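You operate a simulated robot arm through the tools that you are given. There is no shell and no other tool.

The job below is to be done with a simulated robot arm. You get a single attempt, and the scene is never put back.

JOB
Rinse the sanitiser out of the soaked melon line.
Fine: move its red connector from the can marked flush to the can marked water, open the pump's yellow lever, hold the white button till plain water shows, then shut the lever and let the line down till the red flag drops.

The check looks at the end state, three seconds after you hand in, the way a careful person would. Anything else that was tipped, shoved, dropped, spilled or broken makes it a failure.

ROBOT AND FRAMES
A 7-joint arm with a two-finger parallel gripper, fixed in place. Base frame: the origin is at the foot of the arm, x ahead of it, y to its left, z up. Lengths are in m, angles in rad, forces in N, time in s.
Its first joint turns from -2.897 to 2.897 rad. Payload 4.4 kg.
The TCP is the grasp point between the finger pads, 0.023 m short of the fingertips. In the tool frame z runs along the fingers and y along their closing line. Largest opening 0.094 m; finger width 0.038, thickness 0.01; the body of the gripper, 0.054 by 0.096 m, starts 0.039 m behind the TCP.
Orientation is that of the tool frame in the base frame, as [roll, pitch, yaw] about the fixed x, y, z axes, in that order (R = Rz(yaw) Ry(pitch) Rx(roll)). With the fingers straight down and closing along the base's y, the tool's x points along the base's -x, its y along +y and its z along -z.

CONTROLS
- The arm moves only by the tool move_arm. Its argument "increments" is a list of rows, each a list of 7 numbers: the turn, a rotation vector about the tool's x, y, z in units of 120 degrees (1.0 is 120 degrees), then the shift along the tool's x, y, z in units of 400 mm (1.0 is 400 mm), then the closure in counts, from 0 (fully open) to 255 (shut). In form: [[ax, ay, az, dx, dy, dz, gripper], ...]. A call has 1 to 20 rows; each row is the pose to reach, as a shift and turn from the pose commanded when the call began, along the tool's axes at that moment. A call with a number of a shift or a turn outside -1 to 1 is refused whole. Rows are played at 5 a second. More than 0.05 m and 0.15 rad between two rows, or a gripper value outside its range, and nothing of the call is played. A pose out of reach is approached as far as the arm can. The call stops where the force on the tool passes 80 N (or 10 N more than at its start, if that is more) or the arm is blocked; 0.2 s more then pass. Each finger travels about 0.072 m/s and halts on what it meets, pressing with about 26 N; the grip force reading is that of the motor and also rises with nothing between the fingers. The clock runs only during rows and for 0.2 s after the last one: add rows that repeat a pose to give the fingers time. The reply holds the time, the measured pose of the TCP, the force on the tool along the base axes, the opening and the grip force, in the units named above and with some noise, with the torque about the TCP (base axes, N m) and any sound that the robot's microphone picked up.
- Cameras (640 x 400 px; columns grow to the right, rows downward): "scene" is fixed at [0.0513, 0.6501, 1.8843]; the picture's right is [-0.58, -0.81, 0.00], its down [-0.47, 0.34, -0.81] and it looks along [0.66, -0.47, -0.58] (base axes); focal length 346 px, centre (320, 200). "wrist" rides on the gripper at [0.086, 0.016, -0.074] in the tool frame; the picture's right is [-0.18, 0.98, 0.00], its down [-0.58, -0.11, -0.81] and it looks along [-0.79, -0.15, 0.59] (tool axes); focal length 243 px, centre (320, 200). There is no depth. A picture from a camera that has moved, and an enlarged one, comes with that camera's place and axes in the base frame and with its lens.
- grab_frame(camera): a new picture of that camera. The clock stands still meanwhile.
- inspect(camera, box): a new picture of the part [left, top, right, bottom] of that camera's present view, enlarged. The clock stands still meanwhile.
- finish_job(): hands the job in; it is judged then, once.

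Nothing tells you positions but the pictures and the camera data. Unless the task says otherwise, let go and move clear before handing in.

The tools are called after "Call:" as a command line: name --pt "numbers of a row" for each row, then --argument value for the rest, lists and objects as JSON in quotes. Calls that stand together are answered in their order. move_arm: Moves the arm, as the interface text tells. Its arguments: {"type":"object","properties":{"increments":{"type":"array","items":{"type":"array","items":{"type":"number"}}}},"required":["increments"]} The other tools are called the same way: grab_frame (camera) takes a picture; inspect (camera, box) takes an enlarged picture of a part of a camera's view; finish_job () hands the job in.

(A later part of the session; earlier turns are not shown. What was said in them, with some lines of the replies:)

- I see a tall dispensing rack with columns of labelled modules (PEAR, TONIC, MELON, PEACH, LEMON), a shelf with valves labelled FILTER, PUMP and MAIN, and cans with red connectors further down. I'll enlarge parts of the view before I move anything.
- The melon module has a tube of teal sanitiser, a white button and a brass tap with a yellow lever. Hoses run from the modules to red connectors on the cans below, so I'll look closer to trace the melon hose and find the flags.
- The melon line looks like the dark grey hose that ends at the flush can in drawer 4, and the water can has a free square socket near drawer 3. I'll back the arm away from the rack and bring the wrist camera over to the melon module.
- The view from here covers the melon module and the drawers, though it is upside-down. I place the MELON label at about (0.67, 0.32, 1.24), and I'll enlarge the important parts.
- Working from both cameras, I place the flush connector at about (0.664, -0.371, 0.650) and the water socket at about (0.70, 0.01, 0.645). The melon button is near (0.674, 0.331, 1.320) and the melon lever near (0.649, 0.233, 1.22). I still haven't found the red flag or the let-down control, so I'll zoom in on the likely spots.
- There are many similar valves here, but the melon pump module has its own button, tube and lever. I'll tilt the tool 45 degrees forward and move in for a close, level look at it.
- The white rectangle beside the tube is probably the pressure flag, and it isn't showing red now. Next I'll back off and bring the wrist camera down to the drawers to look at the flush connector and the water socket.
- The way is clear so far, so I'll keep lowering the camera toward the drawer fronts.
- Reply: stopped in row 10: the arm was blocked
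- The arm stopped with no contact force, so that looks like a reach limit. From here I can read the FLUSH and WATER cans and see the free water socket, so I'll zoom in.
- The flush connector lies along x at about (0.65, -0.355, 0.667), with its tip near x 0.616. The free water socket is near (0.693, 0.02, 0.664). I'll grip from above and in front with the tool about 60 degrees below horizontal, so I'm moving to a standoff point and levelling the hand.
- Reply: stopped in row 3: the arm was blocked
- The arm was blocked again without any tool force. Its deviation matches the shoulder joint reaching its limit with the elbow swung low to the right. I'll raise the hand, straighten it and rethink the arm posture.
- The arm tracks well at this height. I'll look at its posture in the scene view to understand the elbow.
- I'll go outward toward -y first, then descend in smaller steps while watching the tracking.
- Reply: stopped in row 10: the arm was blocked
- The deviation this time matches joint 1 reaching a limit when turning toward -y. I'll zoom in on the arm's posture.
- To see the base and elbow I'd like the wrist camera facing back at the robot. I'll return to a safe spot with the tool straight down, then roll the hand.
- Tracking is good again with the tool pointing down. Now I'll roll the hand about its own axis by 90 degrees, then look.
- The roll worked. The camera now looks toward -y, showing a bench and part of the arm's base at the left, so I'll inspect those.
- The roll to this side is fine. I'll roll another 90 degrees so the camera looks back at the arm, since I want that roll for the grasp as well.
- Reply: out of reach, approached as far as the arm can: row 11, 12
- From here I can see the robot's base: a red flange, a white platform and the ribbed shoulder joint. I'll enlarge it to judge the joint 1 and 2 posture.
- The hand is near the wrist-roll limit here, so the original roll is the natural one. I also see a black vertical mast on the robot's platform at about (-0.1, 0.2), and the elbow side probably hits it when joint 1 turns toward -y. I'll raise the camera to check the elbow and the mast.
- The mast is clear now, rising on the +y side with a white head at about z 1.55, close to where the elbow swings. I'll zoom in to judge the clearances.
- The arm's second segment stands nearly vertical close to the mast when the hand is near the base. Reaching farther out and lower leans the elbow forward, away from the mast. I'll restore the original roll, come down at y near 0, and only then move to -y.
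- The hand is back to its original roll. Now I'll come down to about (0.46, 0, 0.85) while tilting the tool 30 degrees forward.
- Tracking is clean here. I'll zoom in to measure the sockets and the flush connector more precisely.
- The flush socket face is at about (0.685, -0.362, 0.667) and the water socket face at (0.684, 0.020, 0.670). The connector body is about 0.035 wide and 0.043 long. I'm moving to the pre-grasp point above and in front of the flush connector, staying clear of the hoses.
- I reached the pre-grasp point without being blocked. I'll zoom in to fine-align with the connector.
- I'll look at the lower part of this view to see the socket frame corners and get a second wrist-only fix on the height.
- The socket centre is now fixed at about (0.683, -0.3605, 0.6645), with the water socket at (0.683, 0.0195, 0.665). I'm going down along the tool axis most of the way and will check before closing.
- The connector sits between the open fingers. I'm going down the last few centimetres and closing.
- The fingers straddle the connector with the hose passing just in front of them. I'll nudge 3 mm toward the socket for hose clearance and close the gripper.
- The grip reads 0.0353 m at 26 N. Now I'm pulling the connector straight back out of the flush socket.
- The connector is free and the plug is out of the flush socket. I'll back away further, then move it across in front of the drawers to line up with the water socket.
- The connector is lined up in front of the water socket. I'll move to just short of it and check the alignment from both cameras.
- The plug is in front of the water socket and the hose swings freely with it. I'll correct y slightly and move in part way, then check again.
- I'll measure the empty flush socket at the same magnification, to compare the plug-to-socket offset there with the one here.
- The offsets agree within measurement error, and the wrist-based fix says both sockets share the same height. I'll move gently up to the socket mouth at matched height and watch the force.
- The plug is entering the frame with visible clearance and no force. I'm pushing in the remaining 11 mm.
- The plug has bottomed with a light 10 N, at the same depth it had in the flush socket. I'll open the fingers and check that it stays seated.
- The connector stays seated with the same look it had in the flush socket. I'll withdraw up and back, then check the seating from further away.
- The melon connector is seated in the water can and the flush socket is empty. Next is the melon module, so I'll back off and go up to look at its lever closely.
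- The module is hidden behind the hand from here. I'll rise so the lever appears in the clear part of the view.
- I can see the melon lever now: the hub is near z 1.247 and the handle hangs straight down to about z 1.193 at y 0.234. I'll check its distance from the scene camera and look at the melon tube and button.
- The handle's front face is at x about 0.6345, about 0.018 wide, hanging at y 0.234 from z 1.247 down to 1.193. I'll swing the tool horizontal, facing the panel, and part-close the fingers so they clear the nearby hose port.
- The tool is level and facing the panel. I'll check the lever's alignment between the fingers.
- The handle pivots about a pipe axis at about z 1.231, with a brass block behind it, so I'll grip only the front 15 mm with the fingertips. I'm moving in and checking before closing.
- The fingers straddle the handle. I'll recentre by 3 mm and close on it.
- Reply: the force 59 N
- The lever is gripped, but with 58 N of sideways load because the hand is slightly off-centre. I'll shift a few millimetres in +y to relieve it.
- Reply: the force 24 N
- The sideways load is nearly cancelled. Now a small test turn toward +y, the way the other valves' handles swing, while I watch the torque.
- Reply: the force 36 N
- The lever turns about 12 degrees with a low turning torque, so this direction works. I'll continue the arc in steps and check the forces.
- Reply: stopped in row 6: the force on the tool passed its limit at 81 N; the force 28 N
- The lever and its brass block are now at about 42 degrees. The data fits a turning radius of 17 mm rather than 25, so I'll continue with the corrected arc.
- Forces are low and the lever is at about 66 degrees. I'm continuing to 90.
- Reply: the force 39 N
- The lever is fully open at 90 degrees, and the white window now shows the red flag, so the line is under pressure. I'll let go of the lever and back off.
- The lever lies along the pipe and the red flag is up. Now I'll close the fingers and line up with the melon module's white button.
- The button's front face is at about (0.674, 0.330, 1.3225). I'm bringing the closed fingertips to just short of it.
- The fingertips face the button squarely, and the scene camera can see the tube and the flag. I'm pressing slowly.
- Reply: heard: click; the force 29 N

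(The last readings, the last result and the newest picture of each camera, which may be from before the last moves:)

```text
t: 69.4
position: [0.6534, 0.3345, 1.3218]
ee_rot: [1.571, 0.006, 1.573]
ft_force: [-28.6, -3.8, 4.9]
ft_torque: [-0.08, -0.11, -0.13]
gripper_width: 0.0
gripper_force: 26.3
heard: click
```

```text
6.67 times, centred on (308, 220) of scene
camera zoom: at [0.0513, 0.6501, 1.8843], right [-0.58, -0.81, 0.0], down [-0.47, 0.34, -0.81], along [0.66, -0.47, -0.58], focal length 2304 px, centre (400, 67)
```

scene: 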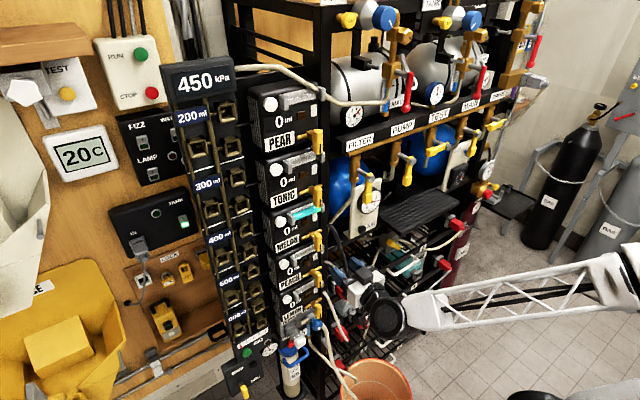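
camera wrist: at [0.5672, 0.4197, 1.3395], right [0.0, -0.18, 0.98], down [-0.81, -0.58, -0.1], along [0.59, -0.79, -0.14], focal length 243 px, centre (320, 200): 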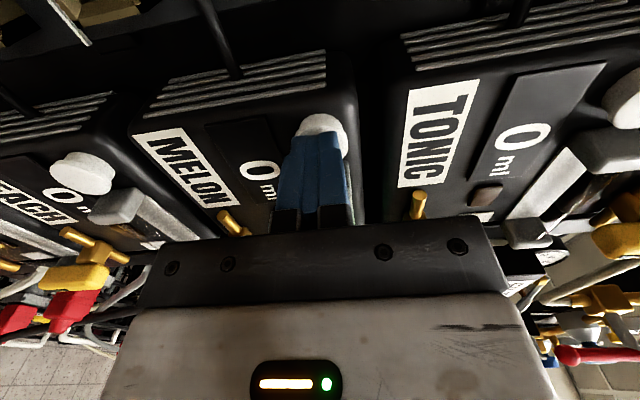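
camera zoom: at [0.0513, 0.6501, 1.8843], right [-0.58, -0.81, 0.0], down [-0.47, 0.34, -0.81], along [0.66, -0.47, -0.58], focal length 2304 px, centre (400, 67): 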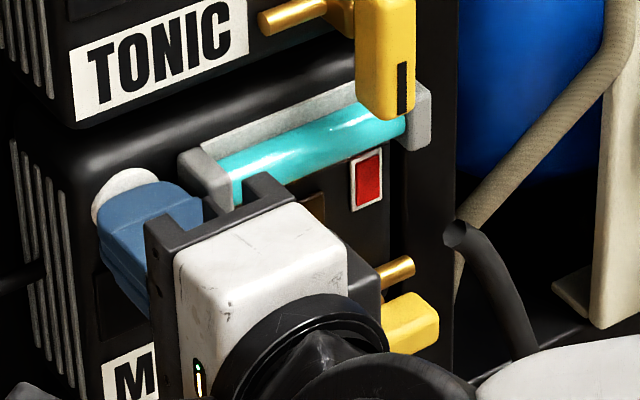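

The button clicked at about 29 N and the tube's green band went out. I'll hold it and watch the tube.

Call:
move_arm --pt "0 0 0 0 0 0 255" --pt "0 0 0 0 0 0 255" --pt "0 0 0 0 0 0 255" --pt "0 0 0 0 0 0 255" --pt "0 0 0 0 0 0 255"

Call:
inspect --camera "scene" --box '[260, 190, 356, 250]'

Call:
grab_frame --camera "wrist"

```text
t: 70.6
position: [0.6545, 0.333, 1.3218]
ee_rot: [1.573, 0.005, 1.573]
ft_force: [-30.1, -4.1, 14.5]
ft_torque: [0.01, -0.33, -0.13]
gripper_width: 0.0
gripper_force: 25.9
```

```text
6.67 times, centred on (308, 220) of scene
camera zoom: at [0.0513, 0.6501, 1.8843], right [-0.58, -0.81, 0.0], down [-0.47, 0.34, -0.81], along [0.66, -0.47, -0.58], focal length 2304 px, centre (400, 67)
```

zoom: 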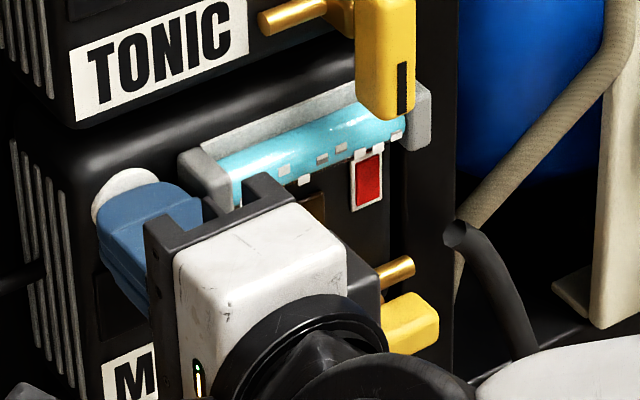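

```text
taken
camera wrist: at [0.5802, 0.4196, 1.3382], right [0.0, -0.18, 0.98], down [-0.81, -0.58, -0.1], along [0.59, -0.79, -0.14], focal length 243 px, centre (320, 200)
```

wrist: 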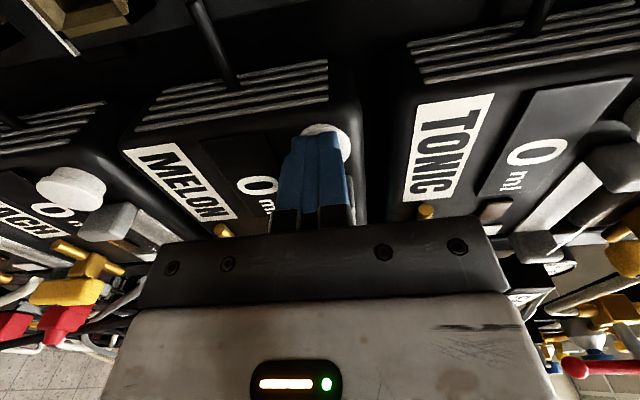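

Bubbles are moving and the teal is getting paler, so the flow is on. I'll keep holding.

Call:
move_arm --pt "0 0 0 0 0 0 255" --pt "0 0 0 0 0 0 255" --pt "0 0 0 0 0 0 255" --pt "0 0 0 0 0 0 255" --pt "0 0 0 0 0 0 255" --pt "0 0 0 0 0 0 255" --pt "0 0 0 0 0 0 255"

Call:
inspect --camera "scene" --box '[260, 190, 356, 250]'

Call:
grab_frame --camera "scene"

```text
t: 72.2
position: [0.6541, 0.3327, 1.3206]
ee_rot: [1.573, 0.007, 1.573]
ft_force: [-30.5, -0.2, 10.8]
ft_torque: [-0.02, -0.2, -0.09]
gripper_width: 0.0
gripper_force: 26.5
```

```text
6.67 times, centred on (308, 220) of scene
camera zoom: at [0.0513, 0.6501, 1.8843], right [-0.58, -0.81, 0.0], down [-0.47, 0.34, -0.81], along [0.66, -0.47, -0.58], focal length 2304 px, centre (400, 67)
```

zoom: 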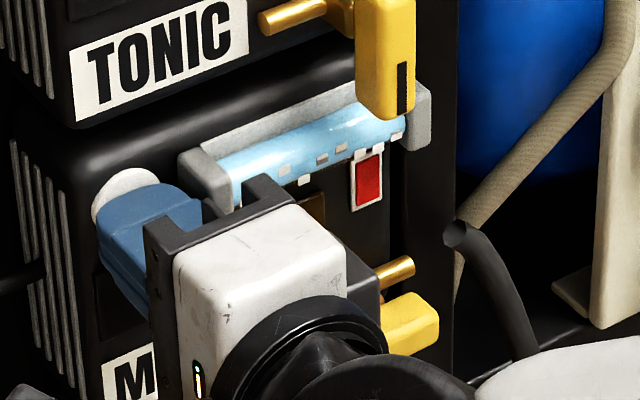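

```text
taken
```

scene: 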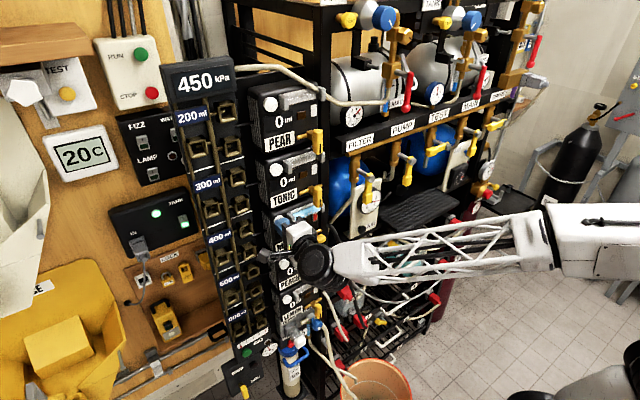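

The colour has gone from teal to pale blue and may still be changing. I'll hold longer and compare.

Call:
move_arm --pt "0 0 0 0 0 0 255" --pt "0 0 0 0 0 0 255" --pt "0 0 0 0 0 0 255" --pt "0 0 0 0 0 0 255" --pt "0 0 0 0 0 0 255" --pt "0 0 0 0 0 0 255" --pt "0 0 0 0 0 0 255"

Call:
inspect --camera "scene" --box '[260, 190, 356, 250]'

Call:
inspect --camera "wrist" --box '[180, 100, 380, 225]'

```text
t: 73.8
position: [0.6545, 0.3332, 1.3212]
ee_rot: [1.573, 0.008, 1.575]
ft_force: [-30.5, 0.1, 4.2]
ft_torque: [0.04, -0.08, -0.05]
gripper_width: 0.0
gripper_force: 26.0
```

```text
6.67 times, centred on (308, 220) of scene
camera zoom: at [0.0513, 0.6501, 1.8843], right [-0.58, -0.81, 0.0], down [-0.47, 0.34, -0.81], along [0.66, -0.47, -0.58], focal length 2304 px, centre (400, 67)
```

zoom: 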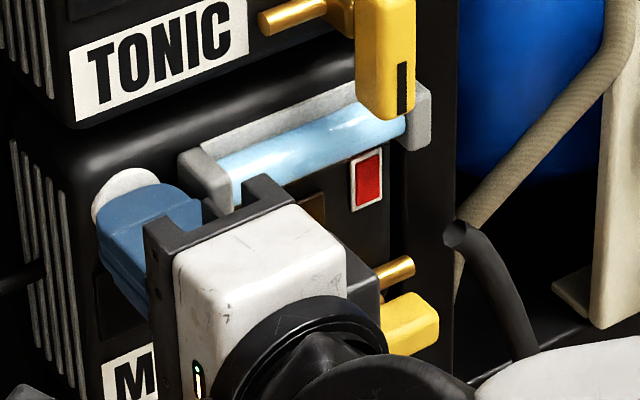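

```text
3.20 times, centred on (280, 162) of wrist
camera zoom: at [0.5803, 0.4197, 1.3375], right [0.0, -0.18, 0.98], down [-0.81, -0.58, -0.1], along [0.59, -0.79, -0.14], focal length 776 px, centre (448, 320)
```

zoom: 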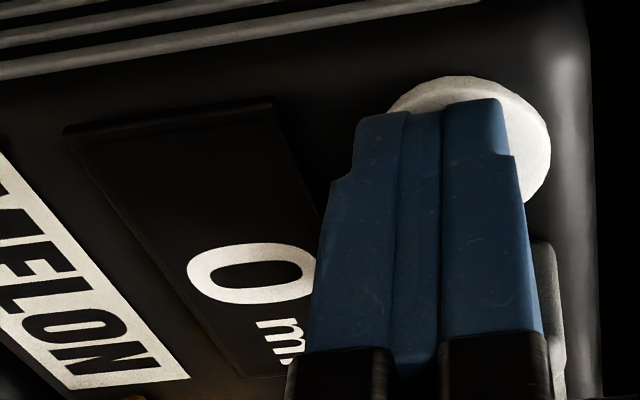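

The bubbles have gone and the tube is a steady pale blue. I'll hold about a second more to see whether it changes further.

Call:
move_arm --pt "0 0 0 0 0 0 255" --pt "0 0 0 0 0 0 255" --pt "0 0 0 0 0 0 255" --pt "0 0 0 0 0 0 255"

Call:
inspect --camera "scene" --box '[284, 196, 332, 226]'

```text
t: 74.8
position: [0.6546, 0.3331, 1.3221]
ee_rot: [1.573, 0.007, 1.572]
ft_force: [-30.4, -0.9, 0.2]
ft_torque: [0.0, -0.03, -0.09]
gripper_width: 0.0002
gripper_force: 26.4
```

```text
13.33 times, centred on (308, 211) of scene
camera zoom: at [0.0513, 0.6501, 1.8843], right [-0.58, -0.81, 0.0], down [-0.47, 0.34, -0.81], along [0.66, -0.47, -0.58], focal length 4609 px, centre (480, 53)
```

zoom: 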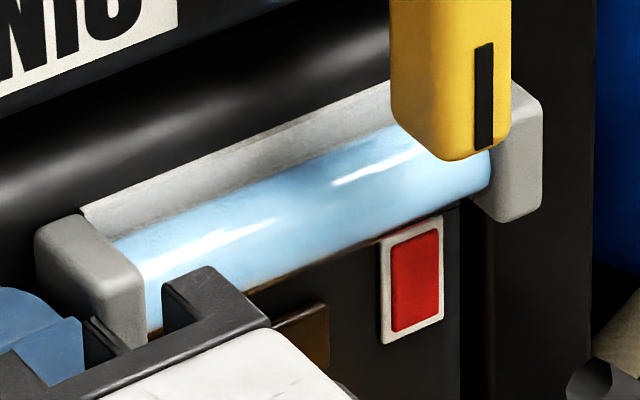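

The tube is a uniform clear pale blue and no longer changing, so plain water is showing. I'm releasing the button and backing off.

Call:
move_arm --pt "0 0 0 0 0 -0.04 255" --pt "0 0 0 0 0 -0.1 255" --pt "0 0 0 0 0 -0.2 255" --pt "0 0 0 0 0 -0.3 255" --pt "0 0 0 0 0 -0.36 255" --pt "0 0 0 0 0 -0.36 255"

Call:
inspect --camera "scene" --box '[260, 190, 356, 250]'

Call:
grab_frame --camera "wrist"

Call:
grab_frame --camera "scene"

```text
t: 76.2
position: [0.5093, 0.3368, 1.3205]
ee_rot: [1.572, 0.006, 1.573]
ft_force: [0.6, 0.5, 0.1]
ft_torque: [-0.01, -0.04, -0.01]
gripper_width: 0.0
gripper_force: 25.9
```

```text
6.67 times, centred on (308, 220) of scene
camera zoom: at [0.0513, 0.6501, 1.8843], right [-0.58, -0.81, 0.0], down [-0.47, 0.34, -0.81], along [0.66, -0.47, -0.58], focal length 2304 px, centre (400, 67)
```

zoom: 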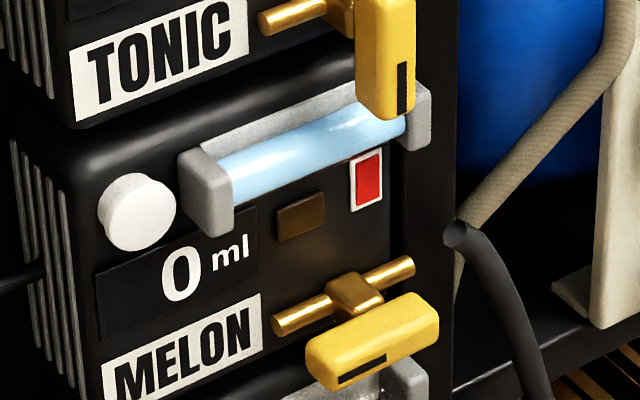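

```text
taken
camera wrist: at [0.4348, 0.4231, 1.3368], right [0.0, -0.18, 0.98], down [-0.81, -0.58, -0.1], along [0.59, -0.79, -0.14], focal length 243 px, centre (320, 200)
```

wrist: 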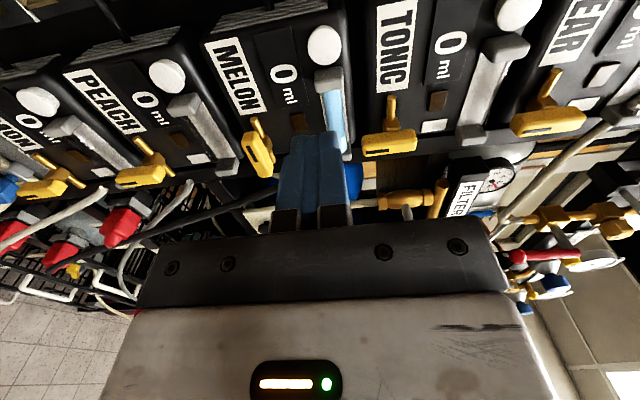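

```text
taken
```

scene: 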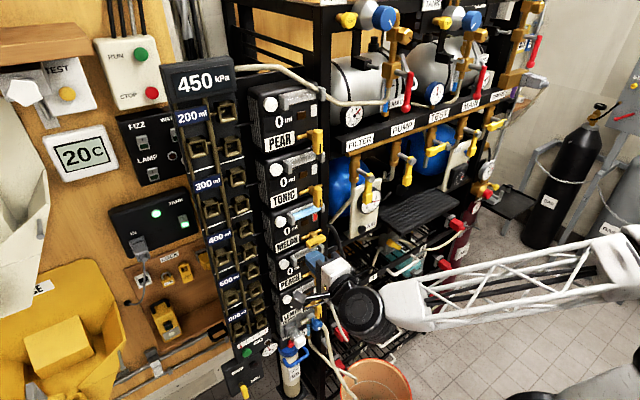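

The tube holds plain water, the flag is still red and the lever is still open. Now I'll go back to the lever to shut it.

Call:
move_arm --pt "0 0 0 -0.0507 -0.0572 0 180" --pt "0 0 0 -0.1014 -0.1144 0 120" --pt "0 0 0 -0.1521 -0.1716 0 120" --pt "0 0 0 -0.2035 -0.2288 0 120" --pt "0 0 0 -0.2035 -0.2288 0.05 120" --pt "0 0 0 -0.2035 -0.2288 0.13 120" --pt "0 0 0 -0.2035 -0.2288 0.21 120" --pt "0 0 0 -0.2035 -0.2288 0.25 120" --pt "0 0 0 -0.2035 -0.2288 0.25 120"

Call:
inspect --camera "wrist" --box '[220, 60, 420, 185]'

Call:
inspect --camera "scene" --box '[280, 210, 376, 270]'

```text
t: 78.2
position: [0.6098, 0.2536, 1.2293]
ee_rot: [1.57, 0.008, 1.574]
ft_force: [0.5, 0.1, -0.2]
ft_torque: [-0.01, -0.01, 0.01]
gripper_width: 0.0497
gripper_force: 0.0
```

```text
3.20 times, centred on (320, 122) of wrist
camera zoom: at [0.5357, 0.3386, 1.2463], right [0.0, -0.18, 0.98], down [-0.81, -0.58, -0.1], along [0.59, -0.79, -0.14], focal length 776 px, centre (320, 448)
```

zoom: 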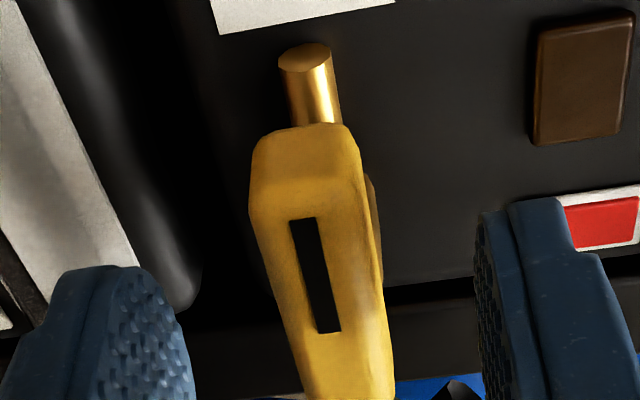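

```text
6.67 times, centred on (328, 240) of scene
camera zoom: at [0.0513, 0.6501, 1.8843], right [-0.58, -0.81, 0.0], down [-0.47, 0.34, -0.81], along [0.66, -0.47, -0.58], focal length 2304 px, centre (267, -67)
```

zoom: 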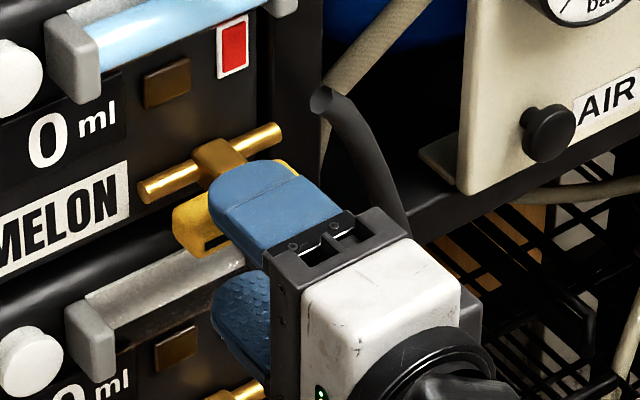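

The fingers straddle the horizontal handle, well centred. I'm advancing 16 mm and gripping.

Call:
move_arm --pt "0 0 0 0 0.001 0.02 120" --pt "0 0 0 0 0.001 0.041 120" --pt "0 0 0 0 0.001 0.041 120" --pt "0 0 0 0 0.001 0.041 200" --pt "0 0 0 0 0.001 0.041 255" --pt "0 0 0 0 0.001 0.041 255"

```text
t: 79.6
position: [0.6263, 0.2535, 1.2303]
ee_rot: [1.575, 0.008, 1.572]
ft_force: [5.7, 1.5, -13.0]
ft_torque: [0.21, -0.39, -0.05]
gripper_width: 0.0179
gripper_force: 44.1
```

The grip is good with low side load. I'm turning the lever back, first half.

Call:
move_arm --pt "0 0 -0.05 -0.0002 -0.0044 0 255" --pt "0 0 -0.1 -0.0009 -0.0088 0 255" --pt "0 0 -0.15 -0.0021 -0.0131 0 255" --pt "0 0 -0.2 -0.0037 -0.0173 0 255" --pt "0 0 -0.25 -0.0057 -0.0213 0 255" --pt "0 0 -0.25 -0.0057 -0.0213 0 255"

```text
t: 81.0
position: [0.6269, 0.2495, 1.2202]
ee_rot: [1.576, 0.533, 1.576]
ft_force: [-32.4, 13.1, -37.1]
ft_torque: [0.44, -0.15, 0.45]
gripper_width: 0.018
gripper_force: 45.0
```

Halfway there, with moderate side loads. I'll adjust the arc slightly to relieve them and keep closing.

Call:
move_arm --pt "0 0 -0.05 0.0015 -0.006 -0.0025 255" --pt "0 0 -0.1 0.0012 -0.011 -0.0025 255" --pt "0 0 -0.15 0.0002 -0.0155 -0.0025 255" --pt "0 0 -0.2 -0.0013 -0.0197 -0.0025 255" --pt "0 0 -0.25 -0.0033 -0.0238 -0.0025 255" --pt "0 0 -0.25 -0.0033 -0.0238 -0.0025 255"

Call:
inspect --camera "scene" --box '[280, 210, 376, 270]'

```text
t: 82.4
position: [0.6275, 0.2438, 1.214]
ee_rot: [1.575, 1.053, 1.575]
ft_force: [-39.1, -50.6, -23.4]
ft_torque: [0.94, -0.33, -1.07]
gripper_width: 0.0179
gripper_force: 45.0
```

```text
6.67 times, centred on (328, 240) of scene
camera zoom: at [0.0513, 0.6501, 1.8843], right [-0.58, -0.81, 0.0], down [-0.47, 0.34, -0.81], along [0.66, -0.47, -0.58], focal length 2304 px, centre (267, -67)
```

zoom: 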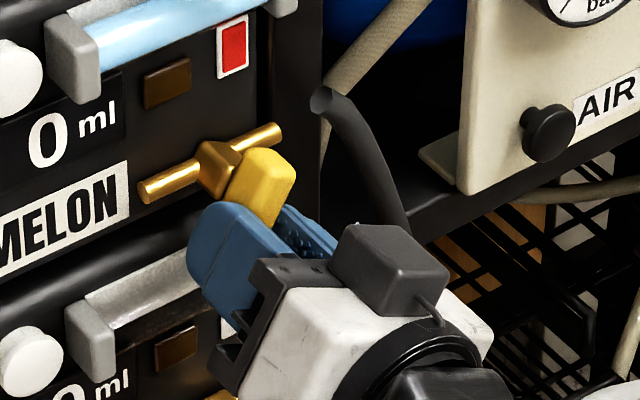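

About 30 degrees remain. I'll relieve the side load first and then finish the closing turn.

Call:
move_arm --pt "0 0 0 0 -0.005 -0.004 255" --pt "0 0 -0.05 -0.0002 -0.0095 -0.004 255" --pt "0 0 -0.1 -0.0009 -0.0139 -0.004 255" --pt "0 0 -0.15 -0.0021 -0.0183 -0.004 255" --pt "0 0 -0.2 -0.0037 -0.0225 -0.004 255" --pt "0 0 -0.245 -0.0056 -0.0261 -0.004 255" --pt "0 0 -0.245 -0.0056 -0.0261 -0.004 255"

Call:
inspect --camera "scene" --box '[280, 210, 376, 270]'

```text
t: 84.0
position: [0.6253, 0.2355, 1.2132]
ee_rot: [2.003, 1.568, 2.005]
ft_force: [42.2, 19.1, 6.6]
ft_torque: [-0.31, -0.1, 0.05]
gripper_width: 0.0178
gripper_force: 44.9
```

```text
6.67 times, centred on (328, 240) of scene
camera zoom: at [0.0513, 0.6501, 1.8843], right [-0.58, -0.81, 0.0], down [-0.47, 0.34, -0.81], along [0.66, -0.47, -0.58], focal length 2304 px, centre (267, -67)
```

zoom: 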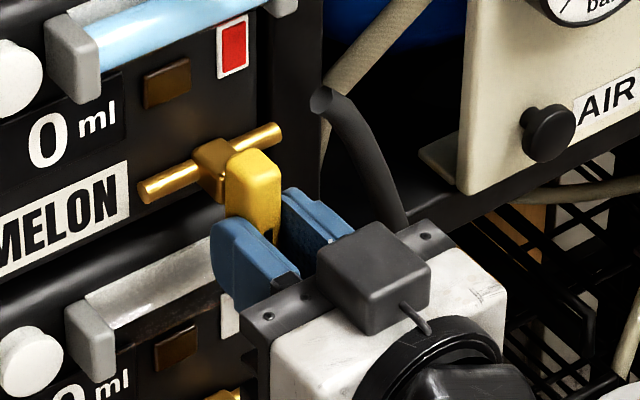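

The lever is back to vertical and the flag is still red, so pressure is trapped in the line. I'm releasing the lever and backing off.

Call:
move_arm --pt "0 0 0 0 0 0 200" --pt "0 0 0 0 0 0 120" --pt "0 0 0 0 0 0 120" --pt "0 0 0 0 0 -0.06 120" --pt "0 0 0 0 0 -0.15 120" --pt "0 0 0 0 0 -0.24 120" --pt "0 0 0 0 0 -0.28 120" --pt "0 0 0 0 0 -0.28 120"

Call:
inspect --camera "scene" --box '[260, 195, 340, 245]'

Call:
grab_frame --camera "wrist"

```text
t: 85.8
position: [0.5093, 0.2359, 1.2101]
ee_rot: [2.109, 1.566, 2.111]
ft_force: [-0.2, -0.2, 0.3]
ft_torque: [-0.02, 0.0, 0.02]
gripper_width: 0.0495
gripper_force: 0.0
```

```text
8.00 times, centred on (300, 220) of scene
camera zoom: at [0.0513, 0.6501, 1.8843], right [-0.58, -0.81, 0.0], down [-0.47, 0.34, -0.81], along [0.66, -0.47, -0.58], focal length 2765 px, centre (480, 40)
```

zoom: 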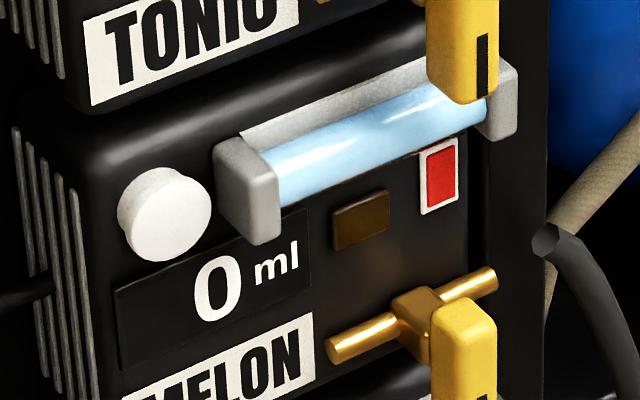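

```text
taken
camera wrist: at [0.4364, 0.2516, 1.124], right [0.0, 0.98, 0.19], down [-0.8, -0.11, 0.58], along [0.59, -0.15, 0.79], focal length 243 px, centre (320, 200)
```

wrist: 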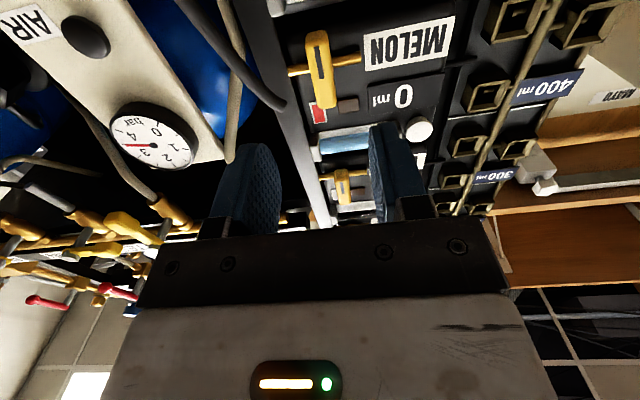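

The lever is fully shut, with plain water in the tube and the flag still red. To let the line down, I'll press the melon white button again with the lever shut and watch the flag.

Call:
move_arm --pt "0 0 0 -0.0703 0.0604 0 200" --pt "0 0 0 -0.1405 0.1208 0 255" --pt "0 0 0 -0.2108 0.1811 0 255" --pt "0 0 0 -0.281 0.2415 0.0 255" --pt "0 0 0 -0.281 0.2415 0.027 255" --pt "0 0 0 -0.281 0.2415 0.127 255" --pt "0 0 0 -0.281 0.2415 0.227 255" --pt "0 0 0 -0.281 0.2415 0.287 255" --pt "0 0 0 -0.281 0.2415 0.287 255"

Call:
grab_frame --camera "wrist"

Call:
inspect --camera "scene" --box '[260, 190, 356, 250]'

```text
t: 87.8
position: [0.6292, 0.3303, 1.3274]
ee_rot: [2.051, 1.565, 2.053]
ft_force: [-0.2, 0.6, 0.5]
ft_torque: [-0.02, -0.01, -0.02]
gripper_width: 0.0
gripper_force: 25.7
```

```text
taken
camera wrist: at [0.5544, 0.3461, 1.2418], right [0.0, 0.98, 0.19], down [-0.8, -0.11, 0.58], along [0.59, -0.15, 0.79], focal length 243 px, centre (320, 200)
```

wrist: 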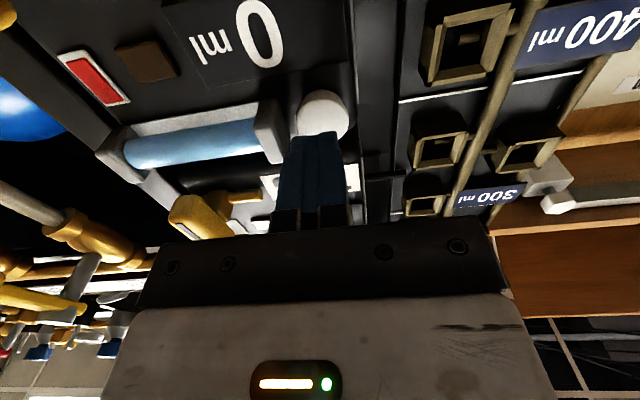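

```text
6.67 times, centred on (308, 220) of scene
camera zoom: at [0.0513, 0.6501, 1.8843], right [-0.58, -0.81, 0.0], down [-0.47, 0.34, -0.81], along [0.66, -0.47, -0.58], focal length 2304 px, centre (400, 67)
```

zoom: 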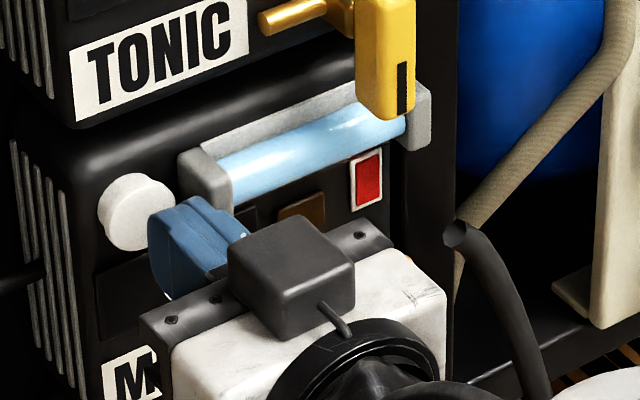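

Both cameras can see the flag and the tube. I'm pressing the button, with the height corrected by 4 mm.

Call:
move_arm --pt "0 0 0 0.01 0.002 0.02 255" --pt "0 0 0 0.01 0.002 0.04 255" --pt "0 0 0 0.01 0.002 0.052 255" --pt "0 0 0 0.01 0.002 0.0615 255" --pt "0 0 0 0.01 0.002 0.0615 255"

Call:
inspect --camera "scene" --box '[260, 190, 356, 250]'

```text
t: 89.0
position: [0.6522, 0.3321, 1.3205]
ee_rot: [1.865, 1.566, 1.866]
ft_force: [-14.3, -6.2, 7.7]
ft_torque: [0.04, -0.21, -0.15]
gripper_width: 0.0
gripper_force: 26.2
heard: click
```

```text
6.67 times, centred on (308, 220) of scene
camera zoom: at [0.0513, 0.6501, 1.8843], right [-0.58, -0.81, 0.0], down [-0.47, 0.34, -0.81], along [0.66, -0.47, -0.58], focal length 2304 px, centre (400, 67)
```

zoom: 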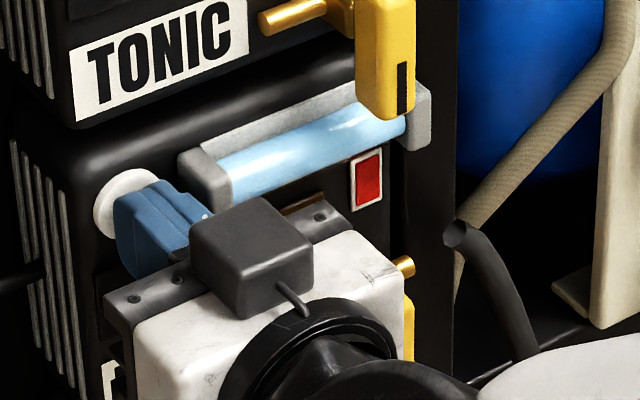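

The button clicked. I'll hold it and watch whether the flag drops.

Call:
move_arm --pt "0 0 0 0 0 0.001 255" --pt "0 0 0 0 0 0.001 255" --pt "0 0 0 0 0 0.001 255" --pt "0 0 0 0 0 0.001 255"

Call:
inspect --camera "scene" --box '[260, 190, 356, 250]'

Call:
grab_frame --camera "wrist"

```text
t: 90.0
position: [0.6535, 0.3318, 1.3207]
ee_rot: [2.03, 1.566, 2.031]
ft_force: [-17.9, -1.9, 7.8]
ft_torque: [0.01, -0.26, 0.0]
gripper_width: 0.0
gripper_force: 26.0
```

```text
6.67 times, centred on (308, 220) of scene
camera zoom: at [0.0513, 0.6501, 1.8843], right [-0.58, -0.81, 0.0], down [-0.47, 0.34, -0.81], along [0.66, -0.47, -0.58], focal length 2304 px, centre (400, 67)
```

zoom: 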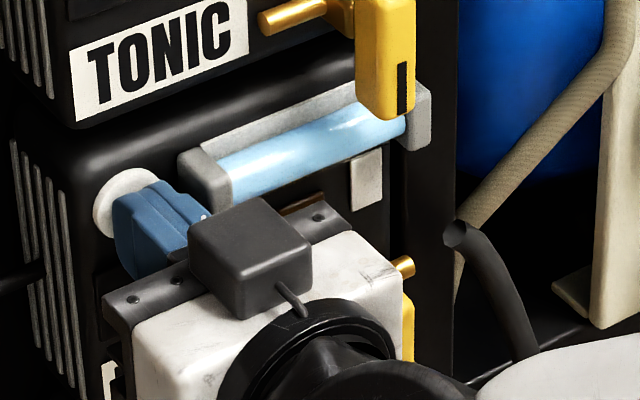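

```text
taken
camera wrist: at [0.5782, 0.348, 1.2348], right [0.0, 0.98, 0.19], down [-0.81, -0.11, 0.58], along [0.59, -0.15, 0.79], focal length 243 px, centre (320, 200)
```

wrist: 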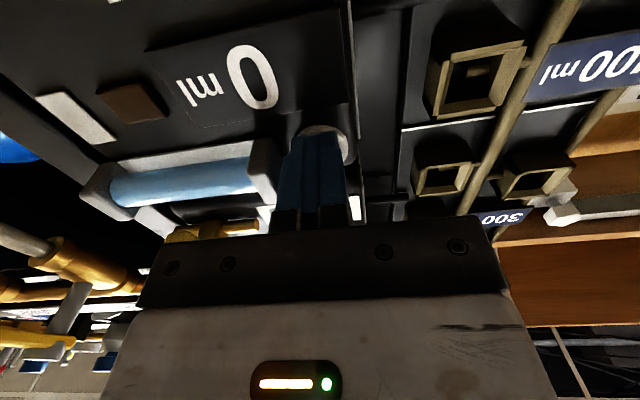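

The flag has dropped to white and the tube still shows plain water. I'm releasing the button and backing well clear.

Call:
move_arm --pt "0 0 0 0 0 -0.04 255" --pt "0 0 0 0 0 -0.1 255" --pt "0 0 0 0 0 -0.2 255" --pt "0 0 0 0 0 -0.3 200" --pt "0 0 0 0 0 -0.4 120" --pt "0 0 0 0 0 -0.5 60" --pt "0 0 0 0 0 -0.55 0" --pt "0 0 0 0 0 -0.55 0"

Call:
grab_frame --camera "scene"

Call:
inspect --camera "scene" --box '[260, 190, 356, 250]'

Call:
inspect --camera "scene" --box '[320, 210, 480, 310]'

Call:
inspect --camera "scene" --box '[322, 280, 402, 330]'

```text
t: 91.8
position: [0.4308, 0.3319, 1.3202]
ee_rot: [2.177, 1.566, 2.177]
ft_force: [0.1, -0.3, 0.6]
ft_torque: [0.01, -0.01, 0.03]
gripper_width: 0.0941
gripper_force: 0.1
```

```text
taken
```

scene: 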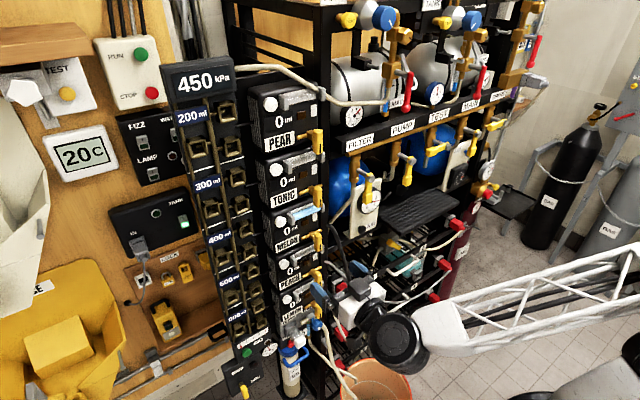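

```text
6.67 times, centred on (308, 220) of scene
camera zoom: at [0.0513, 0.6501, 1.8843], right [-0.58, -0.81, 0.0], down [-0.47, 0.34, -0.81], along [0.66, -0.47, -0.58], focal length 2304 px, centre (400, 67)
```

zoom: 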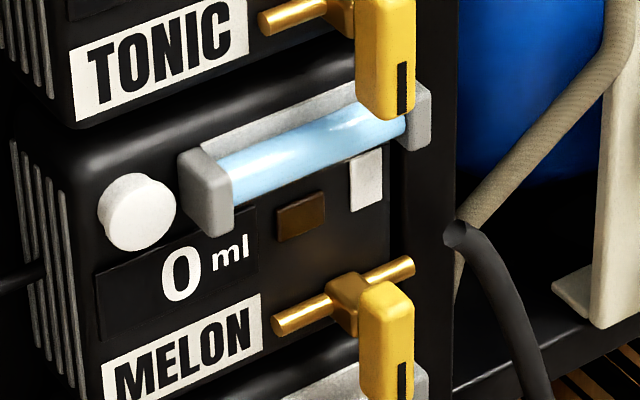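

```text
4.00 times, centred on (400, 260) of scene
camera zoom: at [0.0513, 0.6501, 1.8843], right [-0.58, -0.81, 0.0], down [-0.47, 0.34, -0.81], along [0.66, -0.47, -0.58], focal length 1383 px, centre (0, -40)
```

zoom: 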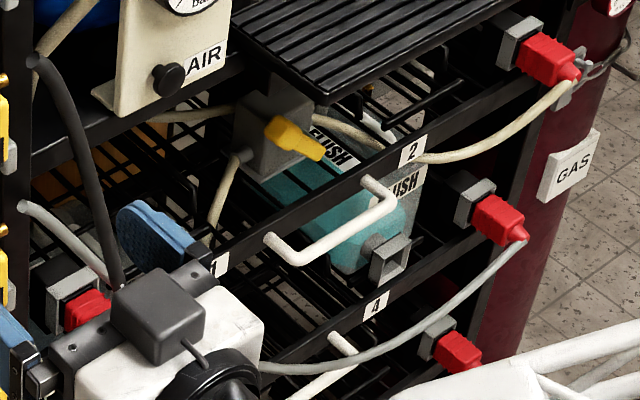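

```text
8.00 times, centred on (362, 305) of scene
camera zoom: at [0.0513, 0.6501, 1.8843], right [-0.58, -0.81, 0.0], down [-0.47, 0.34, -0.81], along [0.66, -0.47, -0.58], focal length 2765 px, centre (-16, -640)
```

zoom: 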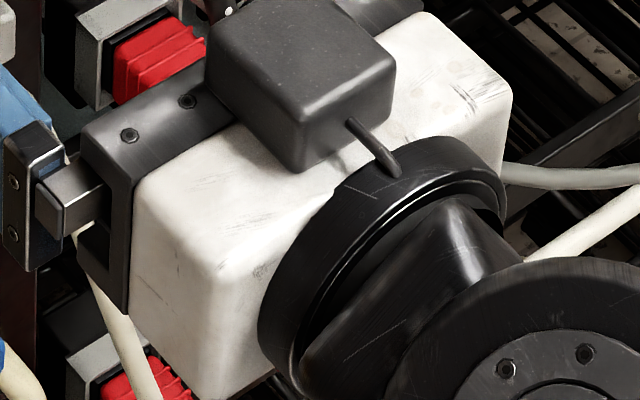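

The module looks right: button out, flag white, plain water, lever vertical. I'll raise the arm out of the way to check the water can connector and the rest of the scene.

Call:
move_arm --pt "0 0 0 -0.1 -0.04 -0.02 0" --pt "0 0 0 -0.2 -0.08 -0.04 0" --pt "0 0 0 -0.3 -0.12 -0.06 0" --pt "0 0 0 -0.4 -0.16 -0.08 0" --pt "0 0 0 -0.5 -0.2 -0.1 0" --pt "0 0 0 -0.6 -0.24 -0.1 0" --pt "0 0 0 -0.7 -0.28 -0.1 0" --pt "0 0 0 -0.7 -0.28 -0.1 0"

Call:
grab_frame --camera "scene"

Call:
inspect --camera "scene" --box '[320, 210, 480, 310]'

Call:
inspect --camera "scene" --box '[322, 280, 402, 330]'

Call:
inspect --camera "scene" --box '[240, 170, 400, 270]'

Call:
inspect --camera "scene" --box '[220, 290, 400, 400]'

```text
t: 93.6
position: [0.3915, 0.2157, 1.6038]
ee_rot: [2.033, 1.566, 2.033]
ft_force: [0.0, 0.5, 0.2]
ft_torque: [-0.02, -0.04, 0.0]
gripper_width: 0.094
gripper_force: 0.0
```

```text
taken
```

scene: 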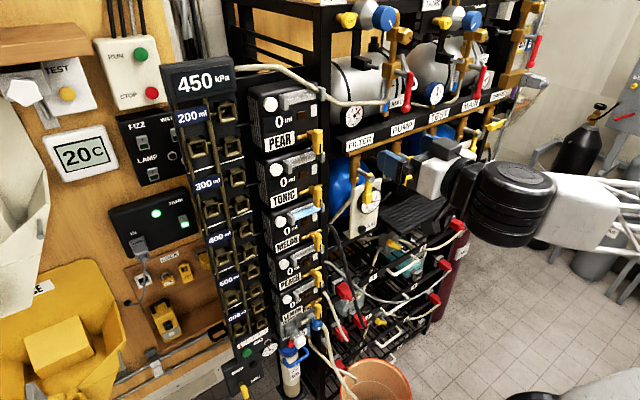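

```text
4.00 times, centred on (400, 260) of scene
camera zoom: at [0.0513, 0.6501, 1.8843], right [-0.58, -0.81, 0.0], down [-0.47, 0.34, -0.81], along [0.66, -0.47, -0.58], focal length 1383 px, centre (0, -40)
```

zoom: 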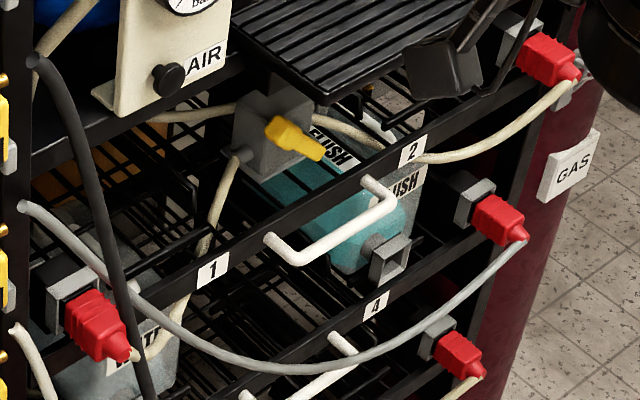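

```text
8.00 times, centred on (362, 305) of scene
camera zoom: at [0.0513, 0.6501, 1.8843], right [-0.58, -0.81, 0.0], down [-0.47, 0.34, -0.81], along [0.66, -0.47, -0.58], focal length 2765 px, centre (-16, -640)
```

zoom: 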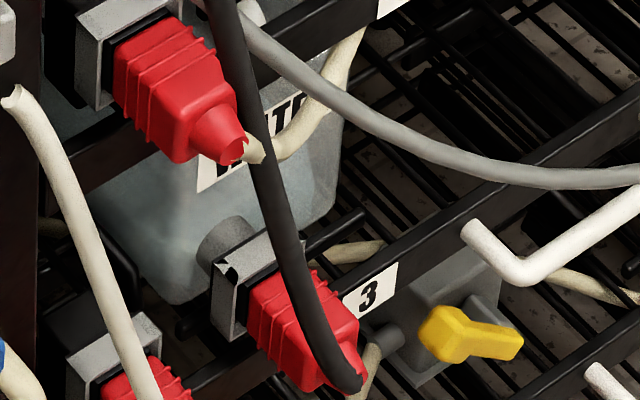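

```text
4.00 times, centred on (320, 220) of scene
camera zoom: at [0.0513, 0.6501, 1.8843], right [-0.58, -0.81, 0.0], down [-0.47, 0.34, -0.81], along [0.66, -0.47, -0.58], focal length 1383 px, centre (320, 120)
```

zoom: 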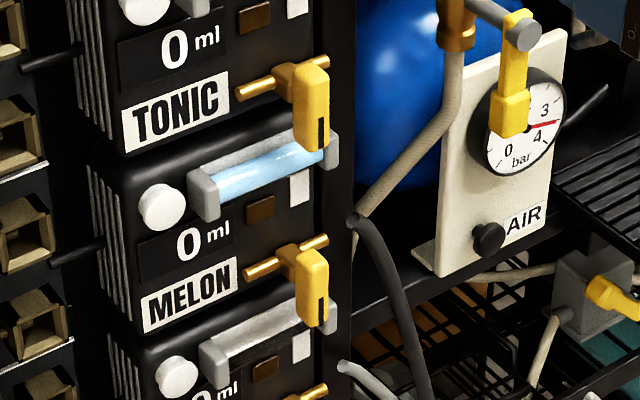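

```text
3.56 times, centred on (310, 345) of scene
camera zoom: at [0.0513, 0.6501, 1.8843], right [-0.58, -0.81, 0.0], down [-0.47, 0.34, -0.81], along [0.66, -0.47, -0.58], focal length 1229 px, centre (356, -316)
```

zoom: 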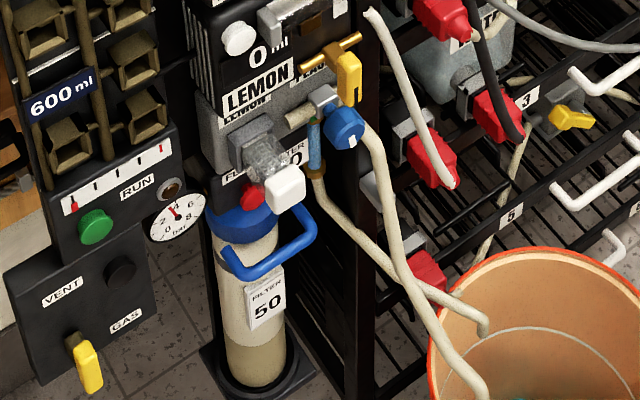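

The end state matches the job:
- The melon connector is seated in the water can and the flush socket is empty.
- The melon tube shows plain water and the lever is shut.
- The flag is down and nothing else appears disturbed.

The arm is clear of the rack, so I'm handing in.

Call:
finish_job

```text
The job is handed in.
```

The melon line is rinsed, shut and let down, and I've handed the job in. I haven't been told the result of the check.

- **Connector:** I moved the melon line's red connector from the flush can to the free socket on the water can. It seated to the same depth as before and stayed put when I let go.
- **Rinse:** With the pump's yellow lever open, I held the white button for about 5 seconds. The tube went from teal to a steady pale blue, and I took that as plain water.
- **Let down:** With the lever shut again, the flag was still red. Pressing the white button a second time dropped it to white.

Early on the arm was blocked three times on its way to the drawers, with no force on the hand. I think its elbow was touching the robot's own mast; coming in from further out cleared it, and I saw nothing moved or damaged. The rest of the scene looked unchanged in the final pictures, and the arm is clear of the rack.
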